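You operate a simulated robot arm through the tools that you are given. There is no shell and no other tool. Be economical: measure what you need, move in short steps, check, and stop when the job is done.

Carry out the task below with a simulated robot arm. There is one attempt and no reset: what you move stays moved.

JOB
Measure vials H5 and M7 and rack each by its reading.
Fine: green rack up to 150, red rack over 150; leave the meter on and the other vials in place.
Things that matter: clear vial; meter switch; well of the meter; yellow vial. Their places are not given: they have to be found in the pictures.

The check looks at the end state, three seconds after you hand in, the way a careful person would. Anything else that was tipped, shoved, dropped, spilled or broken makes it a failure.

ROBOT AND FRAMES
A 7-joint arm with a two-finger parallel gripper, fixed in place. Base frame: the origin is at the foot of the arm, x ahead of it, y to its left, z up; the work surface is at about z = 0. Readings come in cm, rad, newtons and seconds.
With the tool pointing down near the work surface it reaches from about 24 to 62 cm from the base axis. Its first joint turns from -1.152 to 1.152 rad. Payload 2.6 kg.
The TCP is the grasp point between the finger pads, 3 cm short of the fingertips. In the tool frame z runs along the fingers and y along their closing line. Largest opening 9.4 cm; finger width 2.8, thickness 1; the body of the gripper, 5 by 9.6 cm, starts 5.5 cm behind the TCP.
Orientation is that of the tool frame in the base frame, as a unit quaternion [x, y, z, w]. With the fingers straight down and closing along the base's y, the tool's x points along the base's -x, its y along +y and its z along -z.

CONTROLS
- The arm moves only by the tool send_rows. Its argument "motion" is one flat list of numbers, 6 for each row, row after row: the shift along the base's x, y, z in units of 50 mm (1.0 is 50 mm), then the turn, a rotation vector about the base's x, y, z in units of 4 degrees (1.0 is 4 degrees). In form: [dx, dy, dz, wx, wy, wz, dx, dy, dz, wx, wy, wz, ...]. A call has 1 to 20 rows; each row shifts and turns the commanded pose from where the row before left it. "grip" is the finger opening in cm, from 0 to 9.4, set as the call begins (left out, the last holds). A call with a number of a shift or a turn outside -1 to 1 is refused whole. A row lasts 0.2 s, in which the tool goes at most 5 cm and 0.15 rad; a call with a longer step from one row to the next is refused whole, and so is a gripper value outside its range. A pose out of reach is approached as far as the arm can. The call stops where the force on the tool passes 40 N (or 10 N more than at its start, if that is more) or the arm is blocked; 0.2 s more then pass. Each finger travels about 7.2 cm/s and halts on what it meets, pressing with about 40 N; the grip force reading is that of the motor and also rises with nothing between the fingers. The clock runs only during rows and for 0.2 s after the last one: add rows that do not move to give the fingers time. The reply holds the time, the measured pose of the TCP, the force on the tool along the base axes, the opening and the grip force, in the units named above and with some noise, with the torque about the TCP (base axes, N m) and any sound that the robot's microphone picked up.
- Cameras (640 x 400 px; columns grow to the right, rows downward): "scene" is fixed at [1.87, 42.01, 56.93]; the picture's right is [-0.89, -0.45, 0.00], its down [-0.24, 0.47, -0.85] and it looks along [0.38, -0.76, -0.53] (base axes); focal length 312 px, centre (320, 200). "wrist" rides on the gripper at [7.6, 1.4, -10.3] in the tool frame; the picture's right is [-0.18, 0.98, 0.00], its down [-0.75, -0.14, -0.64] and it looks along [-0.63, -0.12, 0.77] (tool axes); focal length 243 px, centre (320, 200).
- camera(camera): a new picture of that camera. No time passes.
- measure_at(camera, pixels): for up to 12 pixels [column, row] of the newest picture of that camera ("zoom" is the newest enlarged one), the place [x, y, z] in the base frame of the surface seen there, good to about 0.3 cm. No time passes.
- close_up(camera, box): a new picture of the part [left, top, right, bottom] of that camera's present view, enlarged. No time passes.
- finish_job(): hands the job in; it is judged then, once.

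Go step by step. Measure first, check grasps and placings, and put right what went wrong. The budget is 80 turns and 46 pictures, counting those below and the enlarged ones. Unless the task says otherwise, let go and move clear before handing in, and close with one line.

The tools are called after "Call:" as name(argument=value, ...) on one line, values as JSON. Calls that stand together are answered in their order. send_rows: Moves the arm, as the interface text tells. Its arguments: {"type":"object","properties":{"motion":{"type":"array","items":{"type":"number"}},"grip":{"type":"number"}},"required":["motion"]} The other tools are called the same way: camera (camera) takes a picture; measure_at (camera, pixels) gives the place of the surface under pixels of a picture; close_up (camera, box) takes an enlarged picture of a part of a camera's view; finish_job () hands the job in.

At the start:

```text
clock: 0.0
tcp_pos: [34.32, -11.33, 41.17]
orientation: [0.0, 1.0, 0.0, 0.0]
contact_force: [0.3, 0.7, 0.4]
ft_torque: [0.02, 0.0, -0.02]
grip_width: 9.4
gripper_force: 0.1
```

scene: 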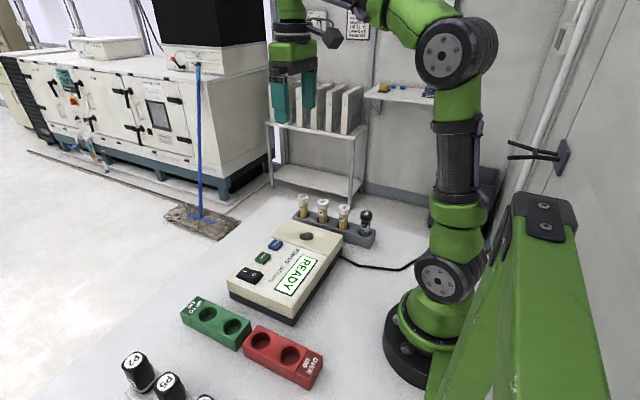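
wrist: 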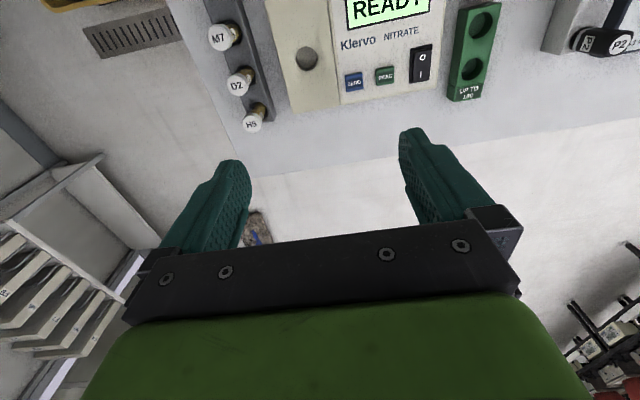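

The meter shows READY, with a rack of vials behind it and the green and red racks in front. I'll enlarge both areas.

Call:
close_up(camera="scene", box=[220, 180, 400, 330])

Call:
close_up(camera="scene", box=[280, 180, 400, 260])

Call:
close_up(camera="wrist", box=[190, 0, 510, 150])

Call:
close_up(camera="scene", box=[100, 280, 340, 400])

```text
2.67 times, centred on (310, 255) of scene
```

zoom: 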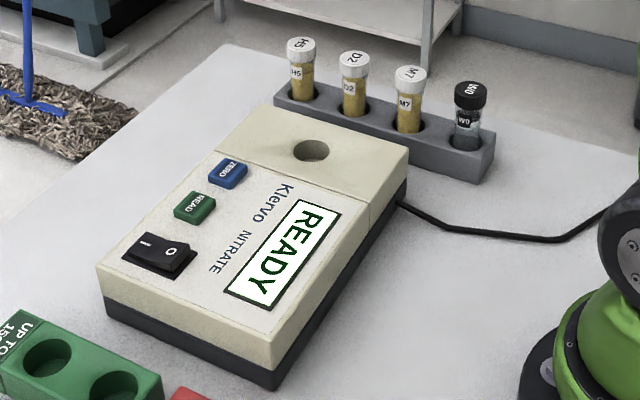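

```text
5.00 times, centred on (340, 220) of scene
```

zoom: 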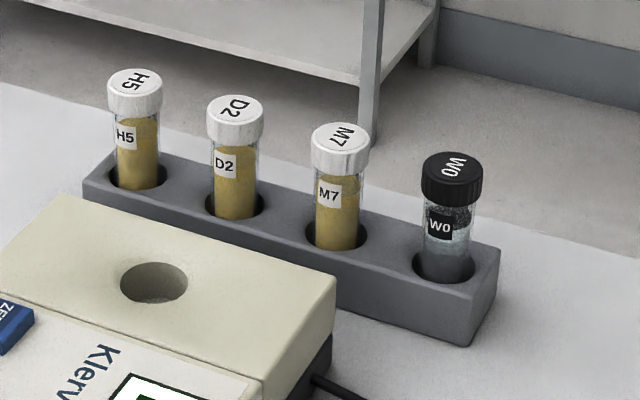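

```text
2.00 times, centred on (350, 75) of wrist
```

zoom: 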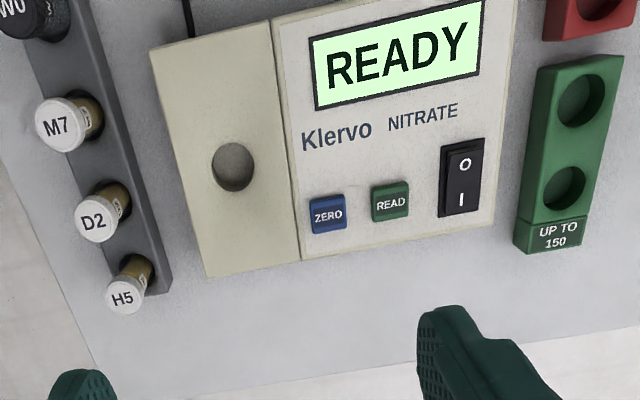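

```text
2.67 times, centred on (220, 340) of scene
```

zoom: 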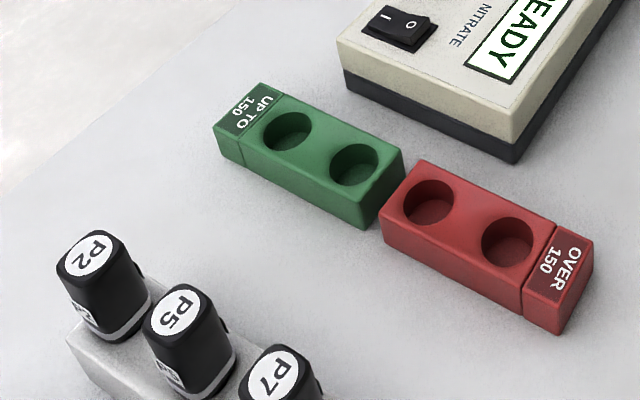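

Call:
measure_at(camera="scene", pixels=[[307, 196], [327, 201.5], [348, 207.5], [370.5, 213], [311, 236.5], [302.5, 236.5], [319.5, 236.5], [311, 231], [311, 242], [275.5, 244.5], [263, 257], [341, 229]])

Call:
measure_at(camera="zoom", pixels=[[287, 132], [353, 165], [430, 203], [508, 243], [320, 145], [468, 220], [255, 128], [318, 132], [398, 202], [462, 203], [90, 255], [270, 100]])

Call:
measure_at(camera="wrist", pixels=[[219, 37], [238, 87], [252, 125], [307, 60], [354, 82], [385, 76], [420, 75], [482, 25], [472, 69]])

```text
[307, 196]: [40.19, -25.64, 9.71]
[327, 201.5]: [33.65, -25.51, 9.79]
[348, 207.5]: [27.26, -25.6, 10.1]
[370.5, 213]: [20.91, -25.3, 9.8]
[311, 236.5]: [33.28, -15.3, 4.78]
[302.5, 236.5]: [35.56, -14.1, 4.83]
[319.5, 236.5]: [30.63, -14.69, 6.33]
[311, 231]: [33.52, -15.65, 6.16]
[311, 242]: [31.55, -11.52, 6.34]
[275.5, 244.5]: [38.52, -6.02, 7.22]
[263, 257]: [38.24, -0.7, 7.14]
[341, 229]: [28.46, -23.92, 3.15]
```

```text
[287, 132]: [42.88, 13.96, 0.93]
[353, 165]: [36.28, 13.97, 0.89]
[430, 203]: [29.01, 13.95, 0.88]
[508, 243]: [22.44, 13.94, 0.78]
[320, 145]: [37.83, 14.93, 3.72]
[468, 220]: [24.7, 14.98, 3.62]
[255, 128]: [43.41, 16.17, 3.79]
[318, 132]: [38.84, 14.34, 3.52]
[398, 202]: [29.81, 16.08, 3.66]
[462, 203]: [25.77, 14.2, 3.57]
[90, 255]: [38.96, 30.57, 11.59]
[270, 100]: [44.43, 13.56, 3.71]
```

```text
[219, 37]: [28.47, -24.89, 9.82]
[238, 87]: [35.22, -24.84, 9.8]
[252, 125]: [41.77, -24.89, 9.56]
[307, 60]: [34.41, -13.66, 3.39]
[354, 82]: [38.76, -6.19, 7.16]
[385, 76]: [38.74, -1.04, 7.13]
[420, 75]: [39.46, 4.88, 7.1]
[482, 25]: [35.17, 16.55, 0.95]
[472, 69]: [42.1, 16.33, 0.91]
```

The cap tops sit at z≈9.8 around y≈-25, but the scene and wrist readings differ by about 1 cm in x. I'll go closer above the vial row to refine them.

Call:
send_rows(motion=[-0.13, -0.22, -0.4, 0, 0, 0, -0.13, -0.22, -0.4, 0, 0, 0, -0.13, -0.22, -0.4, 0, 0, 0, -0.13, -0.22, -0.4, 0, 0, 0, -0.13, -0.22, -0.4, 0, 0, 0, -0.13, -0.22, -0.4, 0, 0, 0, -0.13, -0.22, -0.4, 0, 0, 0, -0.13, -0.22, -0.4, 0, 0, 0, 0, 0, 0, 0, 0, 0], grip=5.5)

Call:
camera(camera="wrist")

```text
clock: 2.0
tcp_pos: [29.1, -20.13, 25.03]
orientation: [0.0, 1.0, 0.0, 0.0]
contact_force: [-0.1, -0.7, 0.1]
ft_torque: [0.02, 0.02, -0.01]
grip_width: 5.5
gripper_force: 0.0
```

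```text
39 pictures are left
```

wrist: 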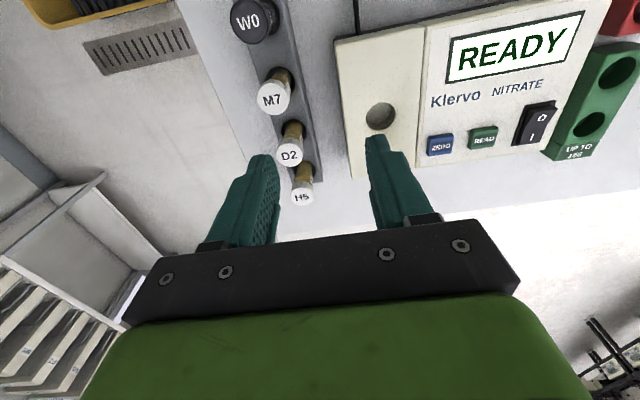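

The W0 cap is at (254,20) and the well at (380,115). I'll measure cap centres and edges, and points around the well's rim.

Call:
measure_at(camera="wrist", pixels=[[249, 22], [234, 22], [264, 22], [249, 38], [271, 101], [260, 103], [283, 98], [289, 157], [300, 197], [363, 116], [398, 112], [379, 99]])

Call:
close_up(camera="wrist", box=[220, 0, 440, 137])

```text
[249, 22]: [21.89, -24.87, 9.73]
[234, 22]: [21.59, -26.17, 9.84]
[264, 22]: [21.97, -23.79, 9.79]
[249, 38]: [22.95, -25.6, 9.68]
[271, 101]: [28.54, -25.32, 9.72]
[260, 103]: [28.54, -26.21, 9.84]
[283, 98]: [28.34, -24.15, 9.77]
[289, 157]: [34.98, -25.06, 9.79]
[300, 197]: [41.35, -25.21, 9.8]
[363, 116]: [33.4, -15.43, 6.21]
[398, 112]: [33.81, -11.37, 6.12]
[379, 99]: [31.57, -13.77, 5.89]
```

```text
2.91 times, centred on (330, 68) of wrist
```

zoom: 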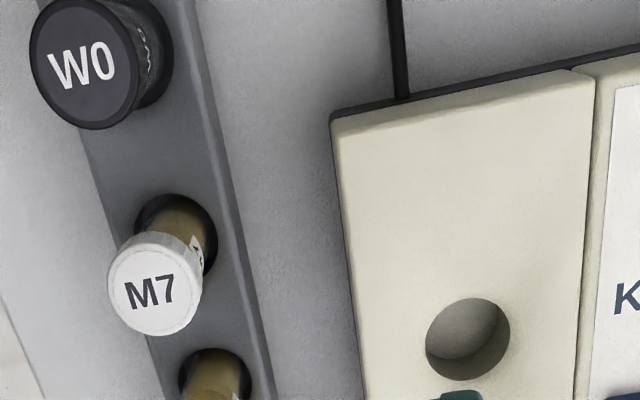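

Wrist readings give caps at x≈21.9, 28.4, 34.9 and 41.4, y≈-25.0, and the well near (33.6,-13.5). The clear W0 vial goes first as the blank, so I'll hover over it.

Call:
send_rows(motion=[-0.36, -0.244, -0.1, 0, 0, 0, -0.36, -0.244, -0.1, 0, 0, 0, -0.36, -0.244, -0.2, 0, 0, 0, -0.36, -0.244, -0.4, 0, 0, 0, 0, 0, -0.5, 0, 0, 0, 0, 0, -0.5, 0, 0, 0, 0, 0, -0.4, 0, 0, 0, 0, 0, 0, 0, 0, 0])

Call:
camera(camera="wrist")

```text
clock: 3.8
tcp_pos: [22.01, -24.98, 13.99]
orientation: [0.0, 1.0, 0.0, 0.001]
contact_force: [0.5, 0.7, 0.1]
ft_torque: [-0.01, 0.03, -0.01]
grip_width: 5.51
gripper_force: 0.0
```

```text
37 pictures are left
```

wrist: 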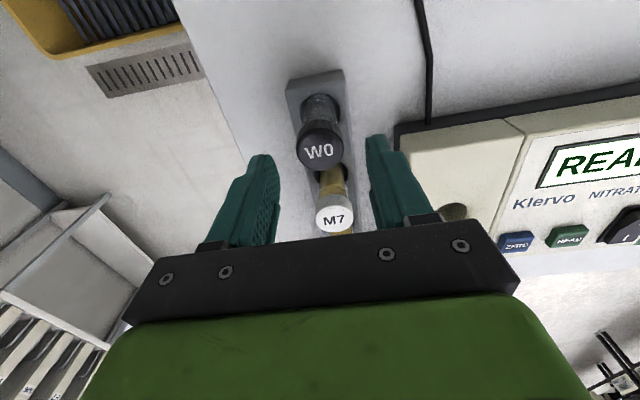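

The W0 cap at (320,151) sits between the fingers, but a bit more precision helps. I'll measure the centre before descending.

Call:
measure_at(camera="wrist", pixels=[[320, 151], [301, 155], [339, 148], [318, 138], [322, 165], [334, 218], [320, 221], [349, 216]])

```text
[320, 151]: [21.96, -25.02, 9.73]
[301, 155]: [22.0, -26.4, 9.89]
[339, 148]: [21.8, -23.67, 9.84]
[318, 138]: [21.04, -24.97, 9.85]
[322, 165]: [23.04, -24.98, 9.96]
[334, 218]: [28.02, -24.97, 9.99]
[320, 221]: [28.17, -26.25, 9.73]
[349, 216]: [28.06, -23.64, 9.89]
```

W0 is centred at (22.0,-25.0), directly under the TCP. I'll descend to z≈8.8 and close.

Call:
send_rows(motion=[0, 0, -0.3, 0, 0, 0, 0, 0, -0.3, 0, 0, 0, 0, 0, -0.3, 0, 0, 0, 0, 0, -0.14, 0, 0, 0, 0, 0, 0, 0, 0, 0])

Call:
send_rows(motion=[0, 0, 0, 0, 0, 0, 0, 0, 0, 0, 0, 0, 0, 0, 0, 0, 0, 0], grip=2.0)

```text
clock: 5.0
tcp_pos: [21.93, -25.0, 8.77]
orientation: [-0.001, 1.0, 0.0, 0.0]
contact_force: [0.1, 0.5, 0.6]
ft_torque: [-0.01, 0.0, 0.0]
grip_width: 5.5
gripper_force: 0.0
```

```text
clock: 5.8
tcp_pos: [21.92, -25.06, 8.85]
orientation: [0.0, 1.0, 0.0, -0.001]
contact_force: [0.8, 0.8, 0.3]
ft_torque: [-0.01, 0.01, 0.04]
grip_width: 3.03
gripper_force: 40.5
```

Closed on the cap at 3.03 cm with 40 N. Lifting straight up 11 cm.

Call:
send_rows(motion=[0, 0, 0.2, 0, 0, 0, 0, 0, 0.3, 0, 0, 0, 0, 0, 0.4, 0, 0, 0, 0, 0, 0.4, 0, 0, 0, 0, 0, 0.4, 0, 0, 0, 0, 0, 0.4, 0, 0, 0, 0, 0, 0.1, 0, 0, 0, 0, 0, 0, 0, 0, 0])

Call:
camera(camera="scene")

```text
clock: 7.6
tcp_pos: [21.97, -24.89, 19.94]
orientation: [0.0, 1.0, 0.0, -0.001]
contact_force: [1.4, 0.3, 0.0]
ft_torque: [0.01, 0.0, -0.01]
grip_width: 3.04
gripper_force: 39.7
```

```text
36 pictures are left
```

scene: 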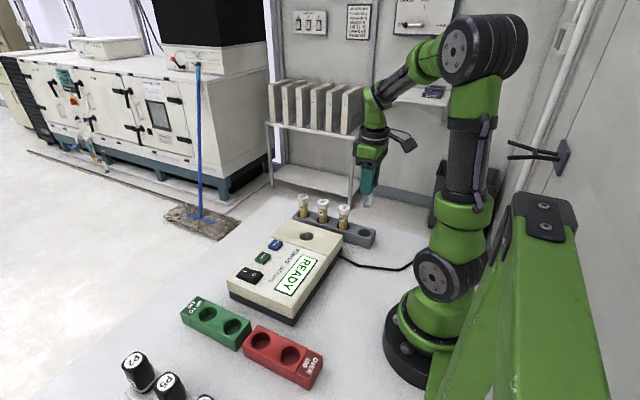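

W0 is held vertically and clear. Moving over the well, keeping the height.

Call:
send_rows(motion=[0.29, 0.285, 0, 0, 0, 0, 0.29, 0.285, 0, 0, 0, 0, 0.29, 0.285, 0, 0, 0, 0, 0.29, 0.285, 0, 0, 0, 0, 0.29, 0.285, 0, 0, 0, 0, 0.29, 0.285, 0, 0, 0, 0, 0.29, 0.285, 0, 0, 0, 0, 0.29, 0.285, -0.2, 0, 0, 0, 0, 0, -0.3, 0, 0, 0, 0, 0, 0, 0, 0, 0])

Call:
close_up(camera="scene", box=[256, 170, 384, 250])

Call:
camera(camera="wrist")

```text
clock: 9.8
tcp_pos: [33.44, -13.54, 17.35]
orientation: [0.0, 1.0, 0.0, 0.0]
contact_force: [0.1, 0.4, -0.3]
ft_torque: [-0.02, 0.0, -0.04]
grip_width: 3.03
gripper_force: 39.9
```

```text
5.00 times, centred on (320, 210) of scene
```

zoom: 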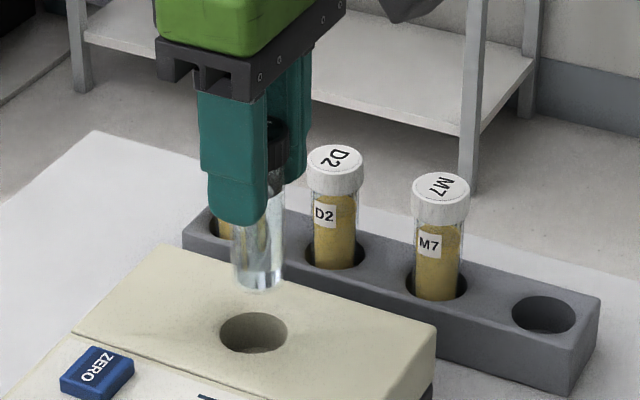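

```text
34 pictures are left
```

wrist: 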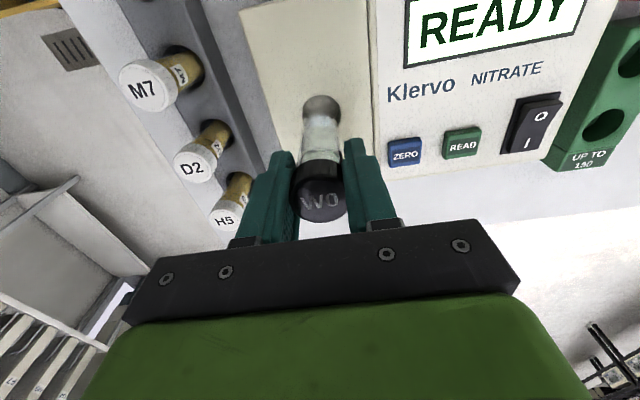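

In the zoom the vial bottom (258,278) projects just right of the well centre (253,333). I'll measure the rim for a fine correction.

Call:
measure_at(camera="zoom", pixels=[[215, 333], [292, 333], [253, 358], [253, 308], [222, 322], [284, 346], [222, 346], [284, 322]])

```text
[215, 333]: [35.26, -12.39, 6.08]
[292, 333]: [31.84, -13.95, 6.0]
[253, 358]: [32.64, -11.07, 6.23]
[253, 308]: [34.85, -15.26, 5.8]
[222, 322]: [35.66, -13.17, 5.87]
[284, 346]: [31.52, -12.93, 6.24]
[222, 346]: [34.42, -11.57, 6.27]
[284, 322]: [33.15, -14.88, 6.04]
```

The rim averages to about (33.67,-13.2) from the scene camera and y≈-13.5 from the wrist. I'll shift to (33.7,-13.4) and enter the well gently.

Call:
send_rows(motion=[0.05, 0.03, 0, 0, 0, 0, 0, 0, -0.2, 0, 0, 0, 0, 0, -0.2, 0, 0, 0, 0, 0, -0.15, 0, 0, 0, 0, 0, -0.15, 0, 0, 0, 0, 0, -0.1, 0, 0, 0, 0, 0, 0, 0, 0, 0])

Call:
close_up(camera="scene", box=[256, 190, 384, 270])

```text
clock: 11.4
tcp_pos: [33.86, -13.39, 13.44]
orientation: [-0.001, 1.0, 0.0, 0.0]
contact_force: [-0.6, 0.9, -0.5]
ft_torque: [0.0, -0.01, -0.01]
grip_width: 3.02
gripper_force: 39.9
```

```text
5.00 times, centred on (320, 230) of scene
```

zoom: 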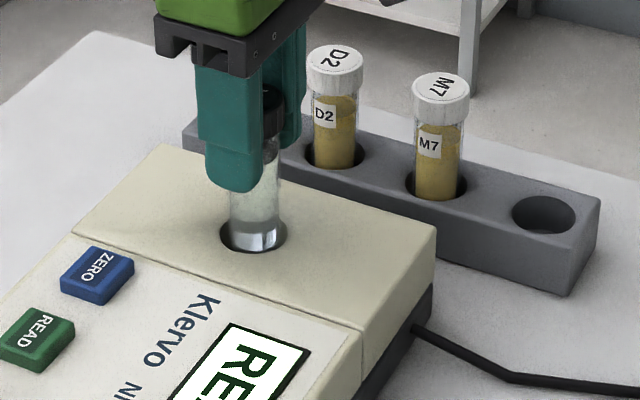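

The vial bottom is centred in the well with no contact force. Lowering toward the floor.

Call:
send_rows(motion=[0, 0, -0.1, 0, 0, 0, 0, 0, -0.1, 0, 0, 0, 0, 0, -0.1, 0, 0, 0, 0, 0, -0.06, 0, 0, 0, 0, 0, 0, 0, 0, 0])

Call:
send_rows(motion=[0, 0, -0.04, 0, 0, 0, 0, 0, 0, 0, 0, 0])

```text
clock: 12.6
tcp_pos: [33.86, -13.45, 11.58]
orientation: [0.0, 1.0, 0.0, 0.0]
contact_force: [-0.2, 0.8, -0.3]
ft_torque: [0.02, -0.03, -0.02]
grip_width: 3.03
gripper_force: 39.9
```

```text
clock: 13.2
tcp_pos: [33.84, -13.66, 11.45]
orientation: [0.0, 1.0, 0.0, 0.0]
contact_force: [-2.9, 0.9, 6.5]
ft_torque: [0.09, 0.16, -0.01]
grip_width: 3.0
gripper_force: 40.4
```

A 6.5 N upward force at z≈11.45 means the vial is on the well floor. Releasing and rising clear.

Call:
send_rows(motion=[0, 0, 0, 0, 0, 0, 0, 0, 0, 0, 0, 0, 0, 0, 0, 0, 0, 0], grip=5.5)

Call:
send_rows(motion=[0, 0, 0.2, 0, 0, 0, 0, 0, 0.3, 0, 0, 0, 0, 0, 0.4, 0, 0, 0, 0, 0, 0.4, 0, 0, 0, 0, 0, 0.2, 0, 0, 0, 0, 0, 0, 0, 0, 0])

Call:
close_up(camera="scene", box=[220, 190, 380, 290])

```text
clock: 14.0
tcp_pos: [33.87, -13.39, 11.39]
orientation: [0.0, 1.0, 0.001, 0.0]
contact_force: [-0.2, -0.6, -1.0]
ft_torque: [0.01, 0.03, -0.02]
grip_width: 5.51
gripper_force: 0.1
```

```text
clock: 15.4
tcp_pos: [33.73, -13.54, 18.9]
orientation: [0.0, 1.0, 0.0, 0.0]
contact_force: [-0.1, 0.3, 0.1]
ft_torque: [0.0, 0.01, -0.02]
grip_width: 5.51
gripper_force: 0.0
```

```text
4.00 times, centred on (300, 240) of scene
```

zoom: 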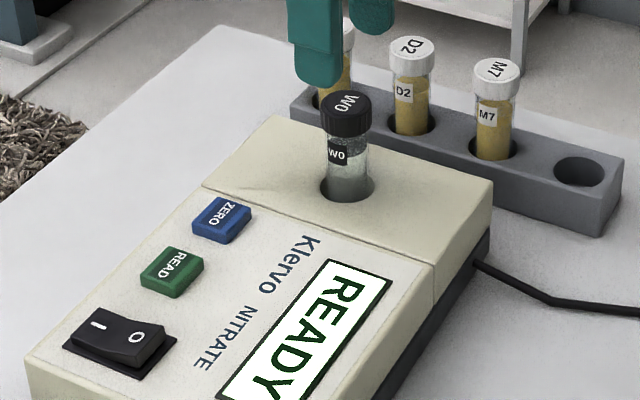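

W0 stands upright in the well. I'll close the fingers, go over ZERO at (38.65,-6.1), and stop just above it.

Call:
send_rows(motion=[0.16, 0.245, 0, 0, 0, 0, 0.16, 0.245, 0, 0, 0, 0, 0.16, 0.245, 0, 0, 0, 0, 0.16, 0.245, 0, 0, 0, 0, 0.16, 0.245, 0, 0, 0, 0, 0.16, 0.245, 0, 0, 0, 0, 0, 0, -0.4, 0, 0, 0, 0, 0, -0.4, 0, 0, 0, 0, 0, -0.4, 0, 0, 0, 0, 0, -0.34, 0, 0, 0, 0, 0, 0, 0, 0, 0], grip=0)

Call:
close_up(camera="scene", box=[220, 190, 380, 290])

```text
clock: 17.8
tcp_pos: [38.58, -6.09, 11.14]
orientation: [0.001, 1.0, 0.0, 0.0]
contact_force: [1.0, 0.6, -0.2]
ft_torque: [-0.01, 0.02, -0.01]
grip_width: 0.0
gripper_force: 33.5
```

```text
4.00 times, centred on (300, 240) of scene
```

zoom: 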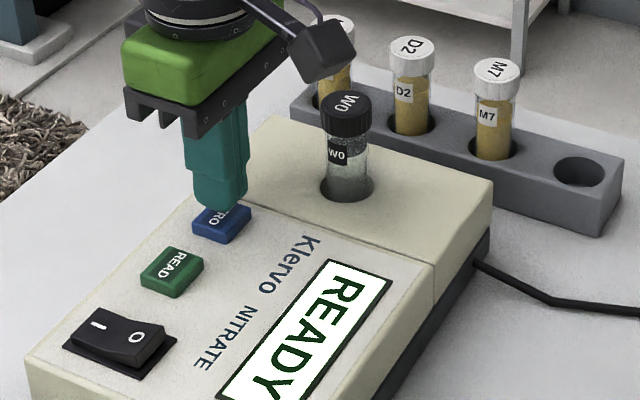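

Fingertips are centred just above ZERO. Pressing down in small steps and then backing off.

Call:
send_rows(motion=[0, 0, -0.12, 0, 0, 0, 0, 0, -0.06, 0, 0, 0, 0, 0, -0.06, 0, 0, 0, 0, 0, 0, 0, 0, 0])

Call:
close_up(camera="scene", box=[220, 190, 380, 290])

```text
clock: 18.8
tcp_pos: [38.54, -6.11, 9.96]
orientation: [-0.001, 1.0, 0.0, 0.0]
contact_force: [0.2, -0.4, 0.1]
ft_torque: [-0.02, -0.02, -0.02]
grip_width: 0.0
gripper_force: 33.1
```

```text
4.00 times, centred on (300, 240) of scene
```

zoom: 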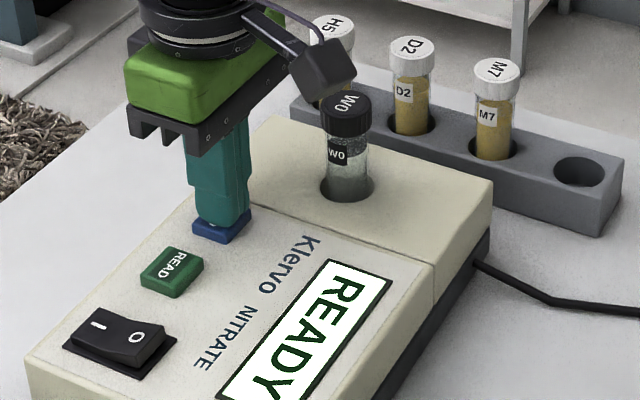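

No force yet at tip z≈6.96, so I'll press a little further.

Call:
send_rows(motion=[0, 0, -0.03, 0, 0, 0, 0, 0, -0.03, 0, 0, 0, 0, 0, 0, 0, 0, 0])

Call:
close_up(camera="scene", box=[220, 190, 380, 290])

```text
clock: 19.6
tcp_pos: [38.63, -6.1, 9.69]
orientation: [0.0, 1.0, 0.0, 0.0]
contact_force: [0.9, -0.7, 2.1]
ft_torque: [-0.06, -0.02, 0.01]
grip_width: 0.0
gripper_force: 33.0
heard: click
```

```text
4.00 times, centred on (300, 240) of scene
```

zoom: 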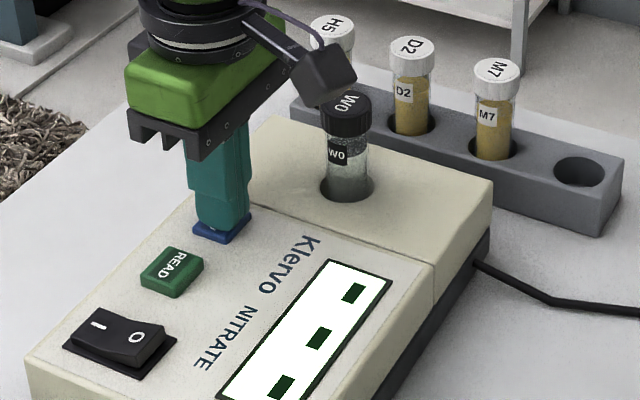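

There was a click and the display shows dashes while it zeros. Backing off and waiting.

Call:
send_rows(motion=[0, 0, 0.3, 0, 0, 0, 0, 0, 0.4, 0, 0, 0, 0, 0, 0.4, 0, 0, 0, 0, 0, 0.5, 0, 0, 0, 0, 0, 0.2, 0, 0, 0, 0, 0, 0, 0, 0, 0, 0, 0, 0, 0, 0, 0, 0, 0, 0, 0, 0, 0, 0, 0, 0, 0, 0, 0, 0, 0, 0, 0, 0, 0], grip=5.5)

Call:
close_up(camera="scene", box=[220, 190, 380, 290])

```text
clock: 21.8
tcp_pos: [38.49, -6.09, 18.7]
orientation: [0.0, 1.0, 0.0, 0.0]
contact_force: [0.9, 0.4, -0.2]
ft_torque: [0.0, 0.05, 0.01]
grip_width: 5.48
gripper_force: 0.0
```

```text
4.00 times, centred on (300, 240) of scene
```

zoom: 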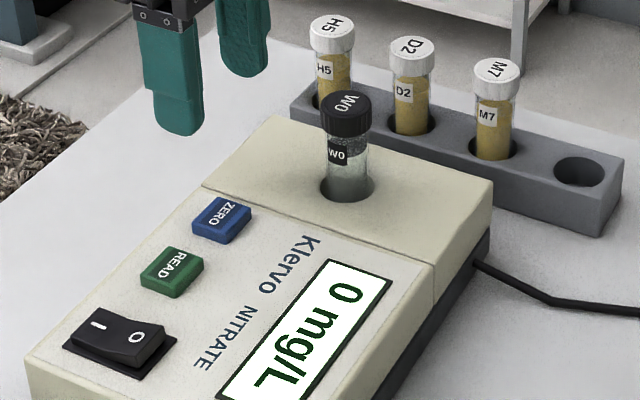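

The display reads 0 mg/L, so zeroing worked. I'll go back over W0, descend and grasp it.

Call:
send_rows(motion=[-0.16, -0.243, 0, 0, 0, 0, -0.16, -0.243, 0, 0, 0, 0, -0.16, -0.243, 0, 0, 0, 0, -0.16, -0.243, 0, 0, 0, 0, -0.16, -0.243, 0, 0, 0, 0, -0.16, -0.243, 0, 0, 0, 0, 0, 0, -0.3, 0, 0, 0, 0, 0, -0.4, 0, 0, 0, 0, 0, -0.4, 0, 0, 0, 0, 0, -0.34, 0, 0, 0, 0, 0, 0, 0, 0, 0])

Call:
send_rows(motion=[0, 0, 0, 0, 0, 0, 0, 0, 0, 0, 0, 0, 0, 0, 0, 0, 0, 0], grip=2.0)

```text
clock: 24.2
tcp_pos: [33.77, -13.3, 11.57]
orientation: [0.001, 1.0, 0.0, 0.0]
contact_force: [0.7, 0.3, 0.0]
ft_torque: [-0.01, -0.01, -0.01]
grip_width: 5.49
gripper_force: 0.1
```

```text
clock: 25.0
tcp_pos: [33.8, -13.19, 11.55]
orientation: [0.0, 1.0, 0.0, 0.0]
contact_force: [-0.1, -0.7, 0.1]
ft_torque: [-0.02, 0.01, -0.03]
grip_width: 3.05
gripper_force: 40.1
```

W0 is held (3.05 cm). Lifting and carrying it back over its rack hole at (21.95,-25.0).

Call:
send_rows(motion=[0, 0, 0.2, 0, 0, 0, 0, 0, 0.3, 0, 0, 0, 0, 0, 0.4, 0, 0, 0, 0, 0, 0.4, 0, 0, 0, 0, 0, 0.4, 0, 0, 0, -0.297, -0.294, 0, 0, 0, 0, -0.297, -0.294, 0, 0, 0, 0, -0.297, -0.294, 0, 0, 0, 0, -0.297, -0.294, 0, 0, 0, 0, -0.297, -0.294, 0, 0, 0, 0, -0.297, -0.294, 0, 0, 0, 0, -0.297, -0.294, 0, 0, 0, 0, -0.297, -0.294, 0, 0, 0, 0, 0, 0, -0.4, 0, 0, 0, 0, 0, -0.4, 0, 0, 0, 0, 0, -0.4, 0, 0, 0, 0, 0, -0.1, 0, 0, 0, 0, 0, 0, 0, 0, 0])

Call:
close_up(camera="scene", box=[290, 180, 418, 260])

```text
clock: 28.8
tcp_pos: [21.81, -25.37, 13.41]
orientation: [0.001, 1.0, 0.0, 0.001]
contact_force: [0.3, 0.4, -1.1]
ft_torque: [0.01, 0.0, 0.04]
grip_width: 3.04
gripper_force: 40.3
```

```text
5.00 times, centred on (354, 220) of scene
```

zoom: 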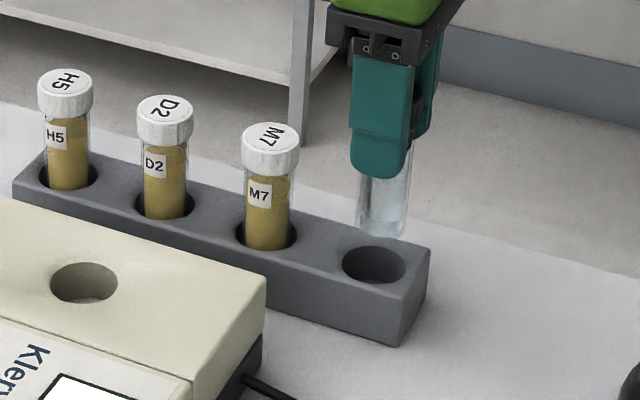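

The vial seems a bit behind and right of the hole (bottom at (383,229), hole at (374,264)), and y read -25.37. I'll re-read the pose and measure the rim.

Call:
measure_at(camera="zoom", pixels=[[338, 264], [410, 264], [374, 239], [374, 288], [345, 252], [403, 278], [345, 278], [403, 250]])

Call:
send_rows(motion=[0, 0, 0, 0, 0, 0, 0, 0, 0, 0, 0, 0])

Call:
send_rows(motion=[0, 0, 0, 0, 0, 0, 0, 0, 0, 0, 0, 0])

Call:
camera(camera="wrist")

```text
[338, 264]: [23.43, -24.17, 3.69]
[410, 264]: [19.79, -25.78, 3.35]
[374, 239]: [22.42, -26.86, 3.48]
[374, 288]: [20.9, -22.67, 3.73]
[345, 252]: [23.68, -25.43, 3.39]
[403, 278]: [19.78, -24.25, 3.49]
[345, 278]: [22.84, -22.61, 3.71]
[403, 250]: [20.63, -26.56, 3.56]
```

```text
clock: 29.4
tcp_pos: [21.95, -25.46, 13.46]
orientation: [0.0, 1.0, 0.0, 0.0]
contact_force: [0.2, -0.2, -1.2]
ft_torque: [0.01, 0.0, 0.0]
grip_width: 3.03
gripper_force: 40.2
```

```text
clock: 30.0
tcp_pos: [21.86, -25.34, 13.56]
orientation: [0.0, 1.0, 0.0, 0.0]
contact_force: [-0.4, 0.1, 0.3]
ft_torque: [0.01, 0.0, 0.01]
grip_width: 3.01
gripper_force: 39.9
```

```text
26 pictures are left
```

wrist: 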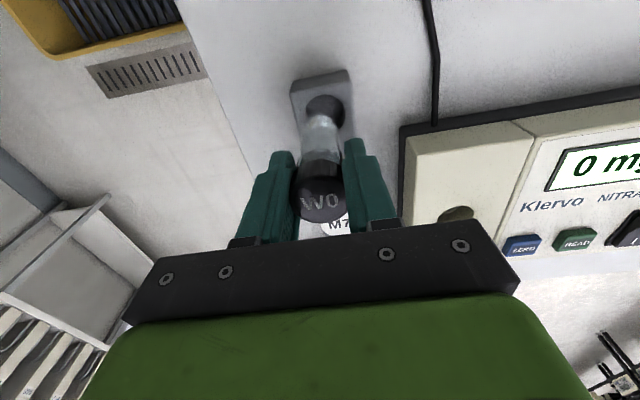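

The averaged pose is (21.9,-25.4), so y is 0.4 cm too negative. I'll correct by +0.38 in y and lower into the hole.

Call:
send_rows(motion=[0, 0.076, 0, 0, 0, 0, 0, 0, -0.15, 0, 0, 0, 0, 0, -0.15, 0, 0, 0, 0, 0, -0.15, 0, 0, 0, 0, 0, -0.1, 0, 0, 0, 0, 0, 0, 0, 0, 0])

Call:
close_up(camera="scene", box=[290, 180, 418, 260])

```text
clock: 31.4
tcp_pos: [21.93, -24.97, 10.71]
orientation: [0.001, 1.0, 0.0, 0.0]
contact_force: [-0.4, -1.4, -0.2]
ft_torque: [-0.04, -0.02, -0.01]
grip_width: 3.02
gripper_force: 39.6
```

```text
5.00 times, centred on (354, 220) of scene
```

zoom: 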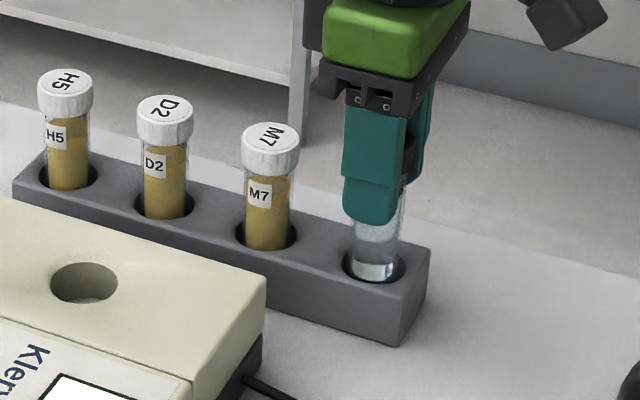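

The vial is centred in its hole. Lowering the rest, slowly near the floor.

Call:
send_rows(motion=[0, 0, -0.12, 0, 0, 0, 0, 0, -0.12, 0, 0, 0, 0, 0, -0.08, 0, 0, 0, 0, 0, -0.03, 0, 0, 0, 0, 0, 0, 0, 0, 0])

```text
clock: 32.6
tcp_pos: [21.93, -24.92, 8.92]
orientation: [0.0, 1.0, 0.0, 0.0]
contact_force: [0.4, -0.2, -1.6]
ft_torque: [-0.01, 0.01, 0.05]
grip_width: 3.02
gripper_force: 40.1
```

Call:
send_rows(motion=[0, 0, -0.025, 0, 0, 0, 0, 0, 0, 0, 0, 0])

```text
clock: 33.2
tcp_pos: [21.9, -24.88, 8.9]
orientation: [0.0, 1.0, 0.0, 0.0]
contact_force: [0.5, -0.1, -0.3]
ft_torque: [0.0, 0.0, -0.05]
grip_width: 3.03
gripper_force: 40.4
```

No contact yet, so I'll go down another 0.1 cm or so.

Call:
send_rows(motion=[0, 0, -0.02, 0, 0, 0, 0, 0, 0, 0, 0, 0])

```text
clock: 33.8
tcp_pos: [21.86, -25.0, 8.81]
orientation: [0.0, 1.0, -0.001, 0.0]
contact_force: [0.2, 0.1, 2.6]
ft_torque: [0.0, 0.02, 0.04]
grip_width: 3.03
gripper_force: 40.1
```

Contact at 2.6 N: W0 is seated. Releasing, rising, and moving over M7.

Call:
send_rows(motion=[0, 0, 0, 0, 0, 0, 0, 0, 0, 0, 0, 0, 0, 0, 0, 0, 0, 0, 0, 0, 0.2, 0, 0, 0, 0, 0, 0.3, 0, 0, 0, 0, 0, 0.3, 0, 0, 0, 0, 0, 0.3, 0, 0, 0, 0.32, 0, 0, 0, 0, 0, 0.32, 0, 0, 0, 0, 0, 0.32, 0, 0, 0, 0, 0, 0.32, 0, 0, 0, 0, 0, 0, 0, 0, 0, 0, 0], grip=5.5)

Call:
camera(camera="wrist")

Call:
measure_at(camera="wrist", pixels=[[320, 151], [301, 155], [339, 148], [318, 138], [322, 165], [334, 218], [320, 221], [349, 216]])

```text
clock: 36.4
tcp_pos: [28.38, -24.85, 14.26]
orientation: [0.0, 1.0, 0.0, 0.0]
contact_force: [0.3, 0.1, 0.1]
ft_torque: [-0.01, -0.01, -0.01]
grip_width: 5.51
gripper_force: 0.0
```

```text
24 pictures are left
```

wrist: 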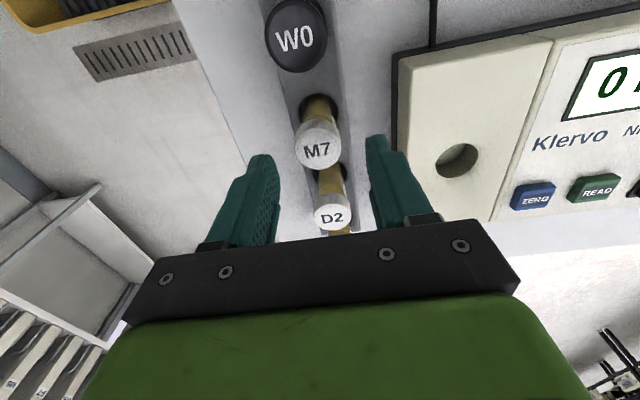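

```text
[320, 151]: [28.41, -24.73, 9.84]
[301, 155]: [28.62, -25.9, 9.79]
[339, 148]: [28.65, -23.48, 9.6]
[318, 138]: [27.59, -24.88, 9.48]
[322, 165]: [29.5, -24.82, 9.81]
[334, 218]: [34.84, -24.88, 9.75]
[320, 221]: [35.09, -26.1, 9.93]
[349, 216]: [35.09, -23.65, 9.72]
```

M7's cap centre (317,150) is at about (28.4,-24.95), under the TCP. Descending and grasping.

Call:
send_rows(motion=[0, 0, -0.3, 0, 0, 0, 0, 0, -0.3, 0, 0, 0, 0, 0, -0.3, 0, 0, 0, 0, 0, -0.18, 0, 0, 0, 0, 0, 0, 0, 0, 0])

Call:
send_rows(motion=[0, 0, 0, 0, 0, 0, 0, 0, 0, 0, 0, 0, 0, 0, 0, 0, 0, 0], grip=2.0)

```text
clock: 37.6
tcp_pos: [28.37, -24.85, 8.83]
orientation: [-0.001, 1.0, 0.0, 0.0]
contact_force: [-0.5, -0.8, 0.1]
ft_torque: [-0.01, 0.0, -0.01]
grip_width: 5.51
gripper_force: 0.0
```

```text
clock: 38.4
tcp_pos: [28.35, -24.8, 9.06]
orientation: [0.0, 1.0, 0.0, 0.0]
contact_force: [0.0, 0.1, 0.3]
ft_torque: [0.0, -0.02, -0.02]
grip_width: 3.09
gripper_force: 39.8
```

M7 is held (3.09 cm). Lifting 11 cm and moving over the well, targeting (33.85,-13.42).

Call:
send_rows(motion=[0, 0, 0.2, 0, 0, 0, 0, 0, 0.3, 0, 0, 0, 0, 0, 0.4, 0, 0, 0, 0, 0, 0.4, 0, 0, 0, 0, 0, 0.4, 0, 0, 0, 0, 0, 0.4, 0, 0, 0, 0.137, 0.286, 0, 0, 0, 0, 0.137, 0.286, 0, 0, 0, 0, 0.137, 0.286, 0, 0, 0, 0, 0.137, 0.286, 0, 0, 0, 0, 0.137, 0.286, 0, 0, 0, 0, 0.137, 0.286, 0, 0, 0, 0, 0.137, 0.286, 0, 0, 0, 0, 0.137, 0.286, 0, 0, 0, 0, 0, 0, -0.4, 0, 0, 0, 0, 0, -0.4, 0, 0, 0, 0, 0, -0.2, 0, 0, 0, 0, 0, 0, 0, 0, 0])

Call:
send_rows(motion=[0, 0, 0, 0, 0, 0])

Call:
send_rows(motion=[0, 0, 0, 0, 0, 0])

```text
clock: 42.2
tcp_pos: [33.93, -13.37, 14.28]
orientation: [0.0, 1.0, 0.0, 0.0]
contact_force: [0.5, -0.4, -1.3]
ft_torque: [0.01, 0.0, -0.02]
grip_width: 3.05
gripper_force: 40.0
```

```text
clock: 42.6
tcp_pos: [34.0, -13.34, 14.45]
orientation: [0.0, 1.0, 0.0, 0.0]
contact_force: [-0.4, -0.9, -1.2]
ft_torque: [0.0, 0.01, -0.01]
grip_width: 3.06
gripper_force: 39.6
```

```text
clock: 43.0
tcp_pos: [33.82, -13.42, 14.38]
orientation: [-0.001, 1.0, -0.001, 0.0]
contact_force: [0.1, 0.1, -0.4]
ft_torque: [0.0, -0.01, -0.04]
grip_width: 3.05
gripper_force: 39.8
```

The pose averages (33.9,-13.4,14.4). Nudging x by -0.07 and lowering into the well.

Call:
send_rows(motion=[-0.014, 0, -0.1, 0, 0, 0, 0, 0, -0.1, 0, 0, 0, 0, 0, -0.1, 0, 0, 0, 0, 0, -0.1, 0, 0, 0, 0, 0, -0.1, 0, 0, 0, 0, 0, -0.05, 0, 0, 0, 0, 0, 0, 0, 0, 0])

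Call:
send_rows(motion=[0, 0, -0.03, 0, 0, 0, 0, 0, 0, 0, 0, 0])

```text
clock: 44.6
tcp_pos: [33.86, -13.46, 11.7]
orientation: [0.0, 1.0, 0.0, 0.0]
contact_force: [-0.4, 0.5, -1.2]
ft_torque: [0.0, -0.03, 0.0]
grip_width: 3.04
gripper_force: 40.2
```

```text
clock: 45.2
tcp_pos: [33.84, -13.48, 11.41]
orientation: [0.0, 1.0, 0.0, 0.0]
contact_force: [-0.3, -0.5, 0.0]
ft_torque: [0.01, -0.02, 0.0]
grip_width: 3.06
gripper_force: 39.9
```

Call:
send_rows(motion=[0, 0, -0.025, 0, 0, 0, 0, 0, 0, 0, 0, 0])

```text
clock: 45.8
tcp_pos: [33.83, -13.4, 11.48]
orientation: [0.001, 1.0, 0.0, 0.0]
contact_force: [-5.1, 1.9, 16.9]
ft_torque: [0.17, 0.47, -0.02]
grip_width: 3.04
gripper_force: 40.0
```

Bottom contact, so M7 is on the floor. Releasing, rising, and heading over READ at (38.5,-0.9).

Call:
send_rows(motion=[0, 0, 0, 0, 0, 0, 0, 0, 0, 0, 0, 0, 0, 0, 0, 0, 0, 0, 0, 0, 0.2, 0, 0, 0, 0, 0, 0.3, 0, 0, 0, 0, 0, 0.4, 0, 0, 0, 0, 0, 0.4, 0, 0, 0, 0, 0, 0.2, 0, 0, 0, 0, 0, 0, 0, 0, 0], grip=5.5)

Call:
send_rows(motion=[0.116, 0.314, 0, 0, 0, 0, 0.116, 0.314, 0, 0, 0, 0, 0.116, 0.314, 0, 0, 0, 0, 0.116, 0.314, 0, 0, 0, 0, 0.116, 0.314, 0, 0, 0, 0, 0.116, 0.314, 0, 0, 0, 0, 0.116, 0.314, 0, 0, 0, 0, 0.116, 0.314, 0, 0, 0, 0, 0, 0, -0.4, 0, 0, 0, 0, 0, -0.4, 0, 0, 0, 0, 0, -0.4, 0, 0, 0, 0, 0, -0.3, 0, 0, 0, 0, 0, -0.15, 0, 0, 0, 0, 0, 0, 0, 0, 0], grip=0)

Call:
close_up(camera="scene", box=[220, 190, 380, 290])

```text
clock: 47.8
tcp_pos: [33.93, -13.36, 18.7]
orientation: [0.0, 1.0, 0.0, 0.0]
contact_force: [1.1, 0.4, 0.1]
ft_torque: [-0.01, -0.05, 0.0]
grip_width: 5.51
gripper_force: 0.1
```

```text
clock: 50.8
tcp_pos: [38.38, -0.83, 10.7]
orientation: [0.0, 1.0, 0.0, 0.0]
contact_force: [0.2, 0.2, -0.2]
ft_torque: [-0.02, 0.04, 0.0]
grip_width: 0.0
gripper_force: 33.0
```

```text
4.00 times, centred on (300, 240) of scene
```

zoom: 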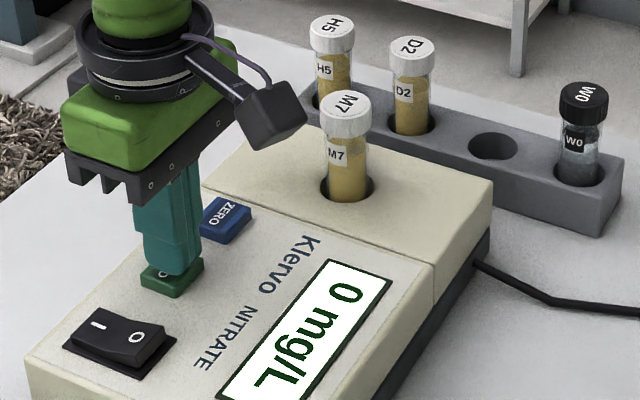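

M7 and W0 are both upright and the fingers are over READ. Pressing in small steps.

Call:
send_rows(motion=[0, 0, -0.1, 0, 0, 0, 0, 0, -0.04, 0, 0, 0, 0, 0, -0.03, 0, 0, 0, 0, 0, 0, 0, 0, 0])

Call:
send_rows(motion=[0, 0, -0.03, 0, 0, 0, 0, 0, 0, 0, 0, 0])

```text
clock: 51.8
tcp_pos: [38.49, -0.85, 9.76]
orientation: [0.0, 1.0, 0.001, 0.001]
contact_force: [0.6, 1.0, 2.2]
ft_torque: [0.04, -0.04, -0.01]
grip_width: 0.02
gripper_force: 33.6
heard: click
```

```text
clock: 52.4
tcp_pos: [38.37, -0.9, 9.7]
orientation: [0.001, 1.0, 0.0, 0.002]
contact_force: [2.3, 1.3, 4.7]
ft_torque: [0.01, -0.05, 0.0]
grip_width: 0.0
gripper_force: 32.9
```

Click heard. Rising, waiting, and reading the display.

Call:
send_rows(motion=[0, 0, 0.3, 0, 0, 0, 0, 0, 0.4, 0, 0, 0, 0, 0, 0.4, 0, 0, 0, 0, 0, 0.5, 0, 0, 0, 0, 0, 0.2, 0, 0, 0, 0, 0, 0, 0, 0, 0, 0, 0, 0, 0, 0, 0, 0, 0, 0, 0, 0, 0, 0, 0, 0, 0, 0, 0, 0, 0, 0, 0, 0, 0], grip=5.5)

Call:
close_up(camera="scene", box=[220, 190, 380, 290])

```text
clock: 54.6
tcp_pos: [38.2, -0.89, 18.55]
orientation: [-0.001, 1.0, 0.0, 0.0]
contact_force: [0.8, -0.1, 0.3]
ft_torque: [0.0, 0.0, -0.01]
grip_width: 5.47
gripper_force: 0.0
```

```text
4.00 times, centred on (300, 240) of scene
```

zoom: 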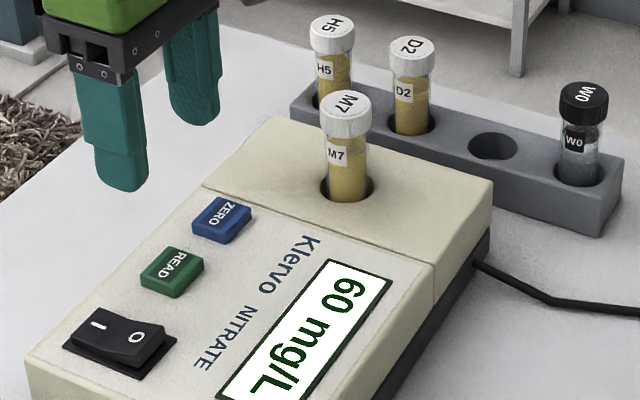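

M7 reads 60 mg/L, so it goes to the green rack. I'll return to M7 in the well and grasp it.

Call:
send_rows(motion=[-0.116, -0.314, 0, 0, 0, 0, -0.116, -0.314, 0, 0, 0, 0, -0.116, -0.314, 0, 0, 0, 0, -0.116, -0.314, 0, 0, 0, 0, -0.116, -0.314, 0, 0, 0, 0, -0.116, -0.314, 0, 0, 0, 0, -0.116, -0.314, 0, 0, 0, 0, -0.116, -0.314, 0, 0, 0, 0, 0, 0, -0.3, 0, 0, 0, 0, 0, -0.4, 0, 0, 0, 0, 0, -0.4, 0, 0, 0, 0, 0, -0.31, 0, 0, 0, 0, 0, 0, 0, 0, 0])

Call:
send_rows(motion=[0, 0, 0, 0, 0, 0, 0, 0, 0, 0, 0, 0, 0, 0, 0, 0, 0, 0], grip=2.0)

```text
clock: 57.4
tcp_pos: [33.82, -13.45, 11.59]
orientation: [-0.001, 1.0, 0.0, -0.001]
contact_force: [0.9, 0.0, -0.5]
ft_torque: [0.0, 0.04, 0.01]
grip_width: 5.48
gripper_force: 0.0
```

```text
clock: 58.2
tcp_pos: [33.83, -13.39, 11.5]
orientation: [0.0, 1.0, -0.001, 0.0]
contact_force: [0.5, 0.5, -0.8]
ft_torque: [0.01, -0.01, 0.0]
grip_width: 3.07
gripper_force: 40.1
```

M7 held again. Lifting and carrying it to above the green rack's near hole, about (34.7,15.2).

Call:
send_rows(motion=[0, 0, 0.2, 0, 0, 0, 0, 0, 0.4, 0, 0, 0, 0, 0, 0.4, 0, 0, 0, 0, 0, 0.4, 0, 0, 0, 0, 0, 0.4, 0, 0, 0, 0.014, 0.44, 0, 0, 0, 0, 0.014, 0.44, 0, 0, 0, 0, 0.014, 0.44, 0, 0, 0, 0, 0.014, 0.44, 0, 0, 0, 0, 0.014, 0.44, 0, 0, 0, 0, 0.014, 0.44, 0, 0, 0, 0, 0.014, 0.44, 0, 0, 0, 0, 0.014, 0.44, 0, 0, 0, 0, 0.014, 0.44, 0, 0, 0, 0, 0.014, 0.44, 0, 0, 0, 0, 0.014, 0.44, 0, 0, 0, 0, 0.014, 0.44, 0, 0, 0, 0, 0.014, 0.44, 0, 0, 0, 0])

Call:
send_rows(motion=[0, 0, -0.4, 0, 0, 0, 0, 0, -0.4, 0, 0, 0, 0, 0, -0.4, 0, 0, 0, 0, 0, 0, 0, 0, 0])

Call:
close_up(camera="scene", box=[160, 270, 320, 370])

Call:
camera(camera="wrist")

```text
clock: 62.0
tcp_pos: [34.63, 15.16, 20.58]
orientation: [0.0, 1.0, 0.0, 0.001]
contact_force: [-0.4, 0.1, -0.1]
ft_torque: [0.0, 0.01, 0.0]
grip_width: 3.08
gripper_force: 40.2
```

```text
clock: 63.0
tcp_pos: [34.71, 15.3, 14.55]
orientation: [0.0, 1.0, 0.001, -0.001]
contact_force: [-0.7, -0.9, -1.0]
ft_torque: [0.0, 0.01, -0.01]
grip_width: 3.05
gripper_force: 39.2
```

```text
4.00 times, centred on (240, 320) of scene
```

zoom: 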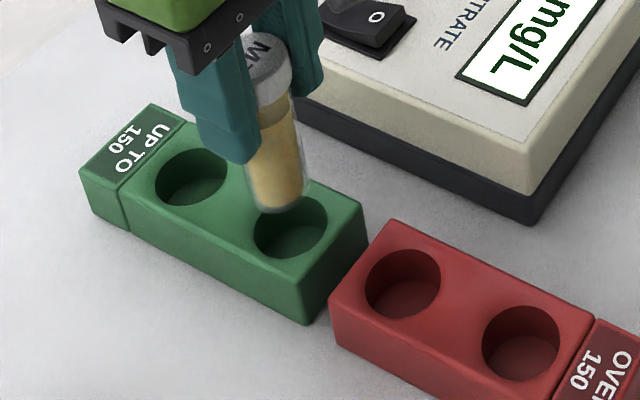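

```text
20 pictures are left
```

wrist: 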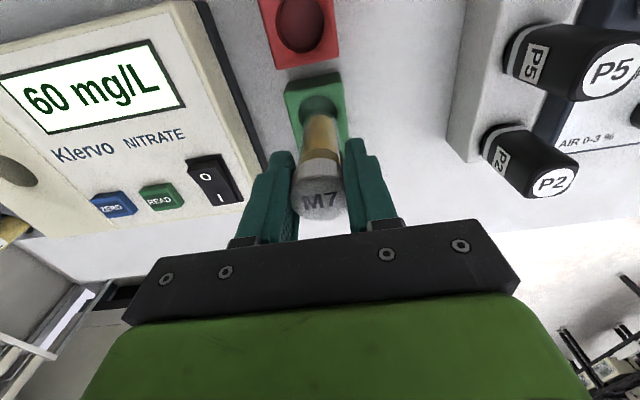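

Accounting for the ellipses, the vial bottom (280,192) falls on the hole centre (291,227) to within 0.2 cm. Shifting y by -0.13 and lowering into the hole.

Call:
send_rows(motion=[0, -0.026, 0, 0, 0, 0, 0, 0, -0.2, 0, 0, 0, 0, 0, -0.2, 0, 0, 0, 0, 0, -0.15, 0, 0, 0, 0, 0, -0.1, 0, 0, 0, 0, 0, -0.1, 0, 0, 0, 0, 0, 0, 0, 0, 0])

Call:
close_up(camera="scene", box=[160, 270, 320, 370])

```text
clock: 64.6
tcp_pos: [34.67, 15.06, 10.89]
orientation: [0.0, 1.0, 0.0, 0.0]
contact_force: [-0.4, -0.2, -1.0]
ft_torque: [0.01, 0.0, 0.0]
grip_width: 3.08
gripper_force: 40.2
```

```text
4.00 times, centred on (240, 320) of scene
```

zoom: 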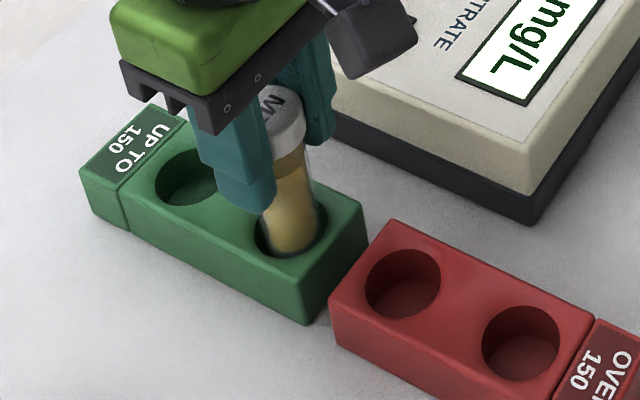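

It's in the hole with no force. Lowering to the floor.

Call:
send_rows(motion=[0, 0, -0.12, 0, 0, 0, 0, 0, -0.12, 0, 0, 0, 0, 0, -0.1, 0, 0, 0, 0, 0, -0.04, 0, 0, 0, 0, 0, 0, 0, 0, 0])

Call:
send_rows(motion=[0, 0, -0.03, 0, 0, 0, 0, 0, 0, 0, 0, 0])

```text
clock: 65.8
tcp_pos: [34.6, 15.03, 8.93]
orientation: [0.0, 1.0, 0.0, -0.001]
contact_force: [-1.6, -0.1, 0.1]
ft_torque: [0.0, 0.0, 0.02]
grip_width: 3.06
gripper_force: 39.8
```

```text
clock: 66.4
tcp_pos: [34.51, 14.94, 8.95]
orientation: [0.001, 1.0, 0.0, 0.001]
contact_force: [-6.4, -4.3, 24.1]
ft_torque: [-0.35, 0.41, 0.0]
grip_width: 3.08
gripper_force: 40.5
```

M7 is on the floor of the hole (24 N up). Releasing, rising, and crossing over to H5 near (41.4,-25.0).

Call:
send_rows(motion=[0, 0, 0.01, 0, 0, 0, 0, 0, 0, 0, 0, 0, 0, 0, 0, 0, 0, 0, 0, 0, 0.2, 0, 0, 0, 0, 0, 0.4, 0, 0, 0, 0, 0, 0.4, 0, 0, 0, 0, 0, 0.5, 0, 0, 0, 0, 0, 0.5, 0, 0, 0], grip=5.5)

Call:
send_rows(motion=[0.084, -0.5, 0, 0, 0, 0, 0.084, -0.5, 0, 0, 0, 0, 0.084, -0.5, 0, 0, 0, 0, 0.084, -0.5, 0, 0, 0, 0, 0.084, -0.5, 0, 0, 0, 0, 0.084, -0.5, 0, 0, 0, 0, 0.084, -0.5, 0, 0, 0, 0, 0.084, -0.5, 0, 0, 0, 0, 0.084, -0.5, 0, 0, 0, 0, 0.084, -0.5, 0, 0, 0, 0, 0.084, -0.5, 0, 0, 0, 0, 0.084, -0.5, 0, 0, 0, 0, 0.084, -0.5, 0, 0, 0, 0, 0.084, -0.5, 0, 0, 0, 0, 0.084, -0.5, 0, 0, 0, 0, 0.084, -0.5, 0, 0, 0, 0, 0, 0, -0.4, 0, 0, 0, 0, 0, -0.4, 0, 0, 0, 0, 0, 0, 0, 0, 0])

Call:
camera(camera="wrist")

Call:
measure_at(camera="wrist", pixels=[[317, 150], [320, 151], [301, 155], [339, 148], [318, 138], [322, 165]])

```text
clock: 68.2
tcp_pos: [34.57, 15.12, 18.91]
orientation: [0.0, 1.0, 0.0, 0.0]
contact_force: [-0.2, 0.7, 0.1]
ft_torque: [0.02, 0.01, 0.0]
grip_width: 5.5
gripper_force: 0.0
```

```text
clock: 72.2
tcp_pos: [41.37, -25.01, 14.81]
orientation: [0.0, 1.0, -0.001, 0.0]
contact_force: [0.0, 0.3, -1.8]
ft_torque: [0.01, -0.04, 0.0]
grip_width: 5.49
gripper_force: 0.0
```

```text
18 pictures are left
```

wrist: 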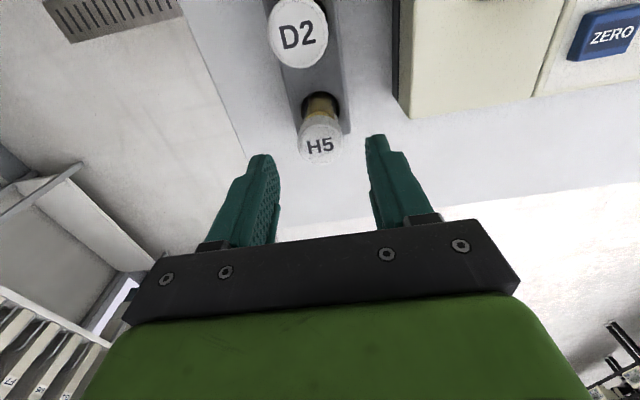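

```text
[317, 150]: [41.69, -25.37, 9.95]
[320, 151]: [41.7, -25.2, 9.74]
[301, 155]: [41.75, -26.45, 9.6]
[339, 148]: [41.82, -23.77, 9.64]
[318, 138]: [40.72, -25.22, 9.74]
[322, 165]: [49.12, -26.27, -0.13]
```

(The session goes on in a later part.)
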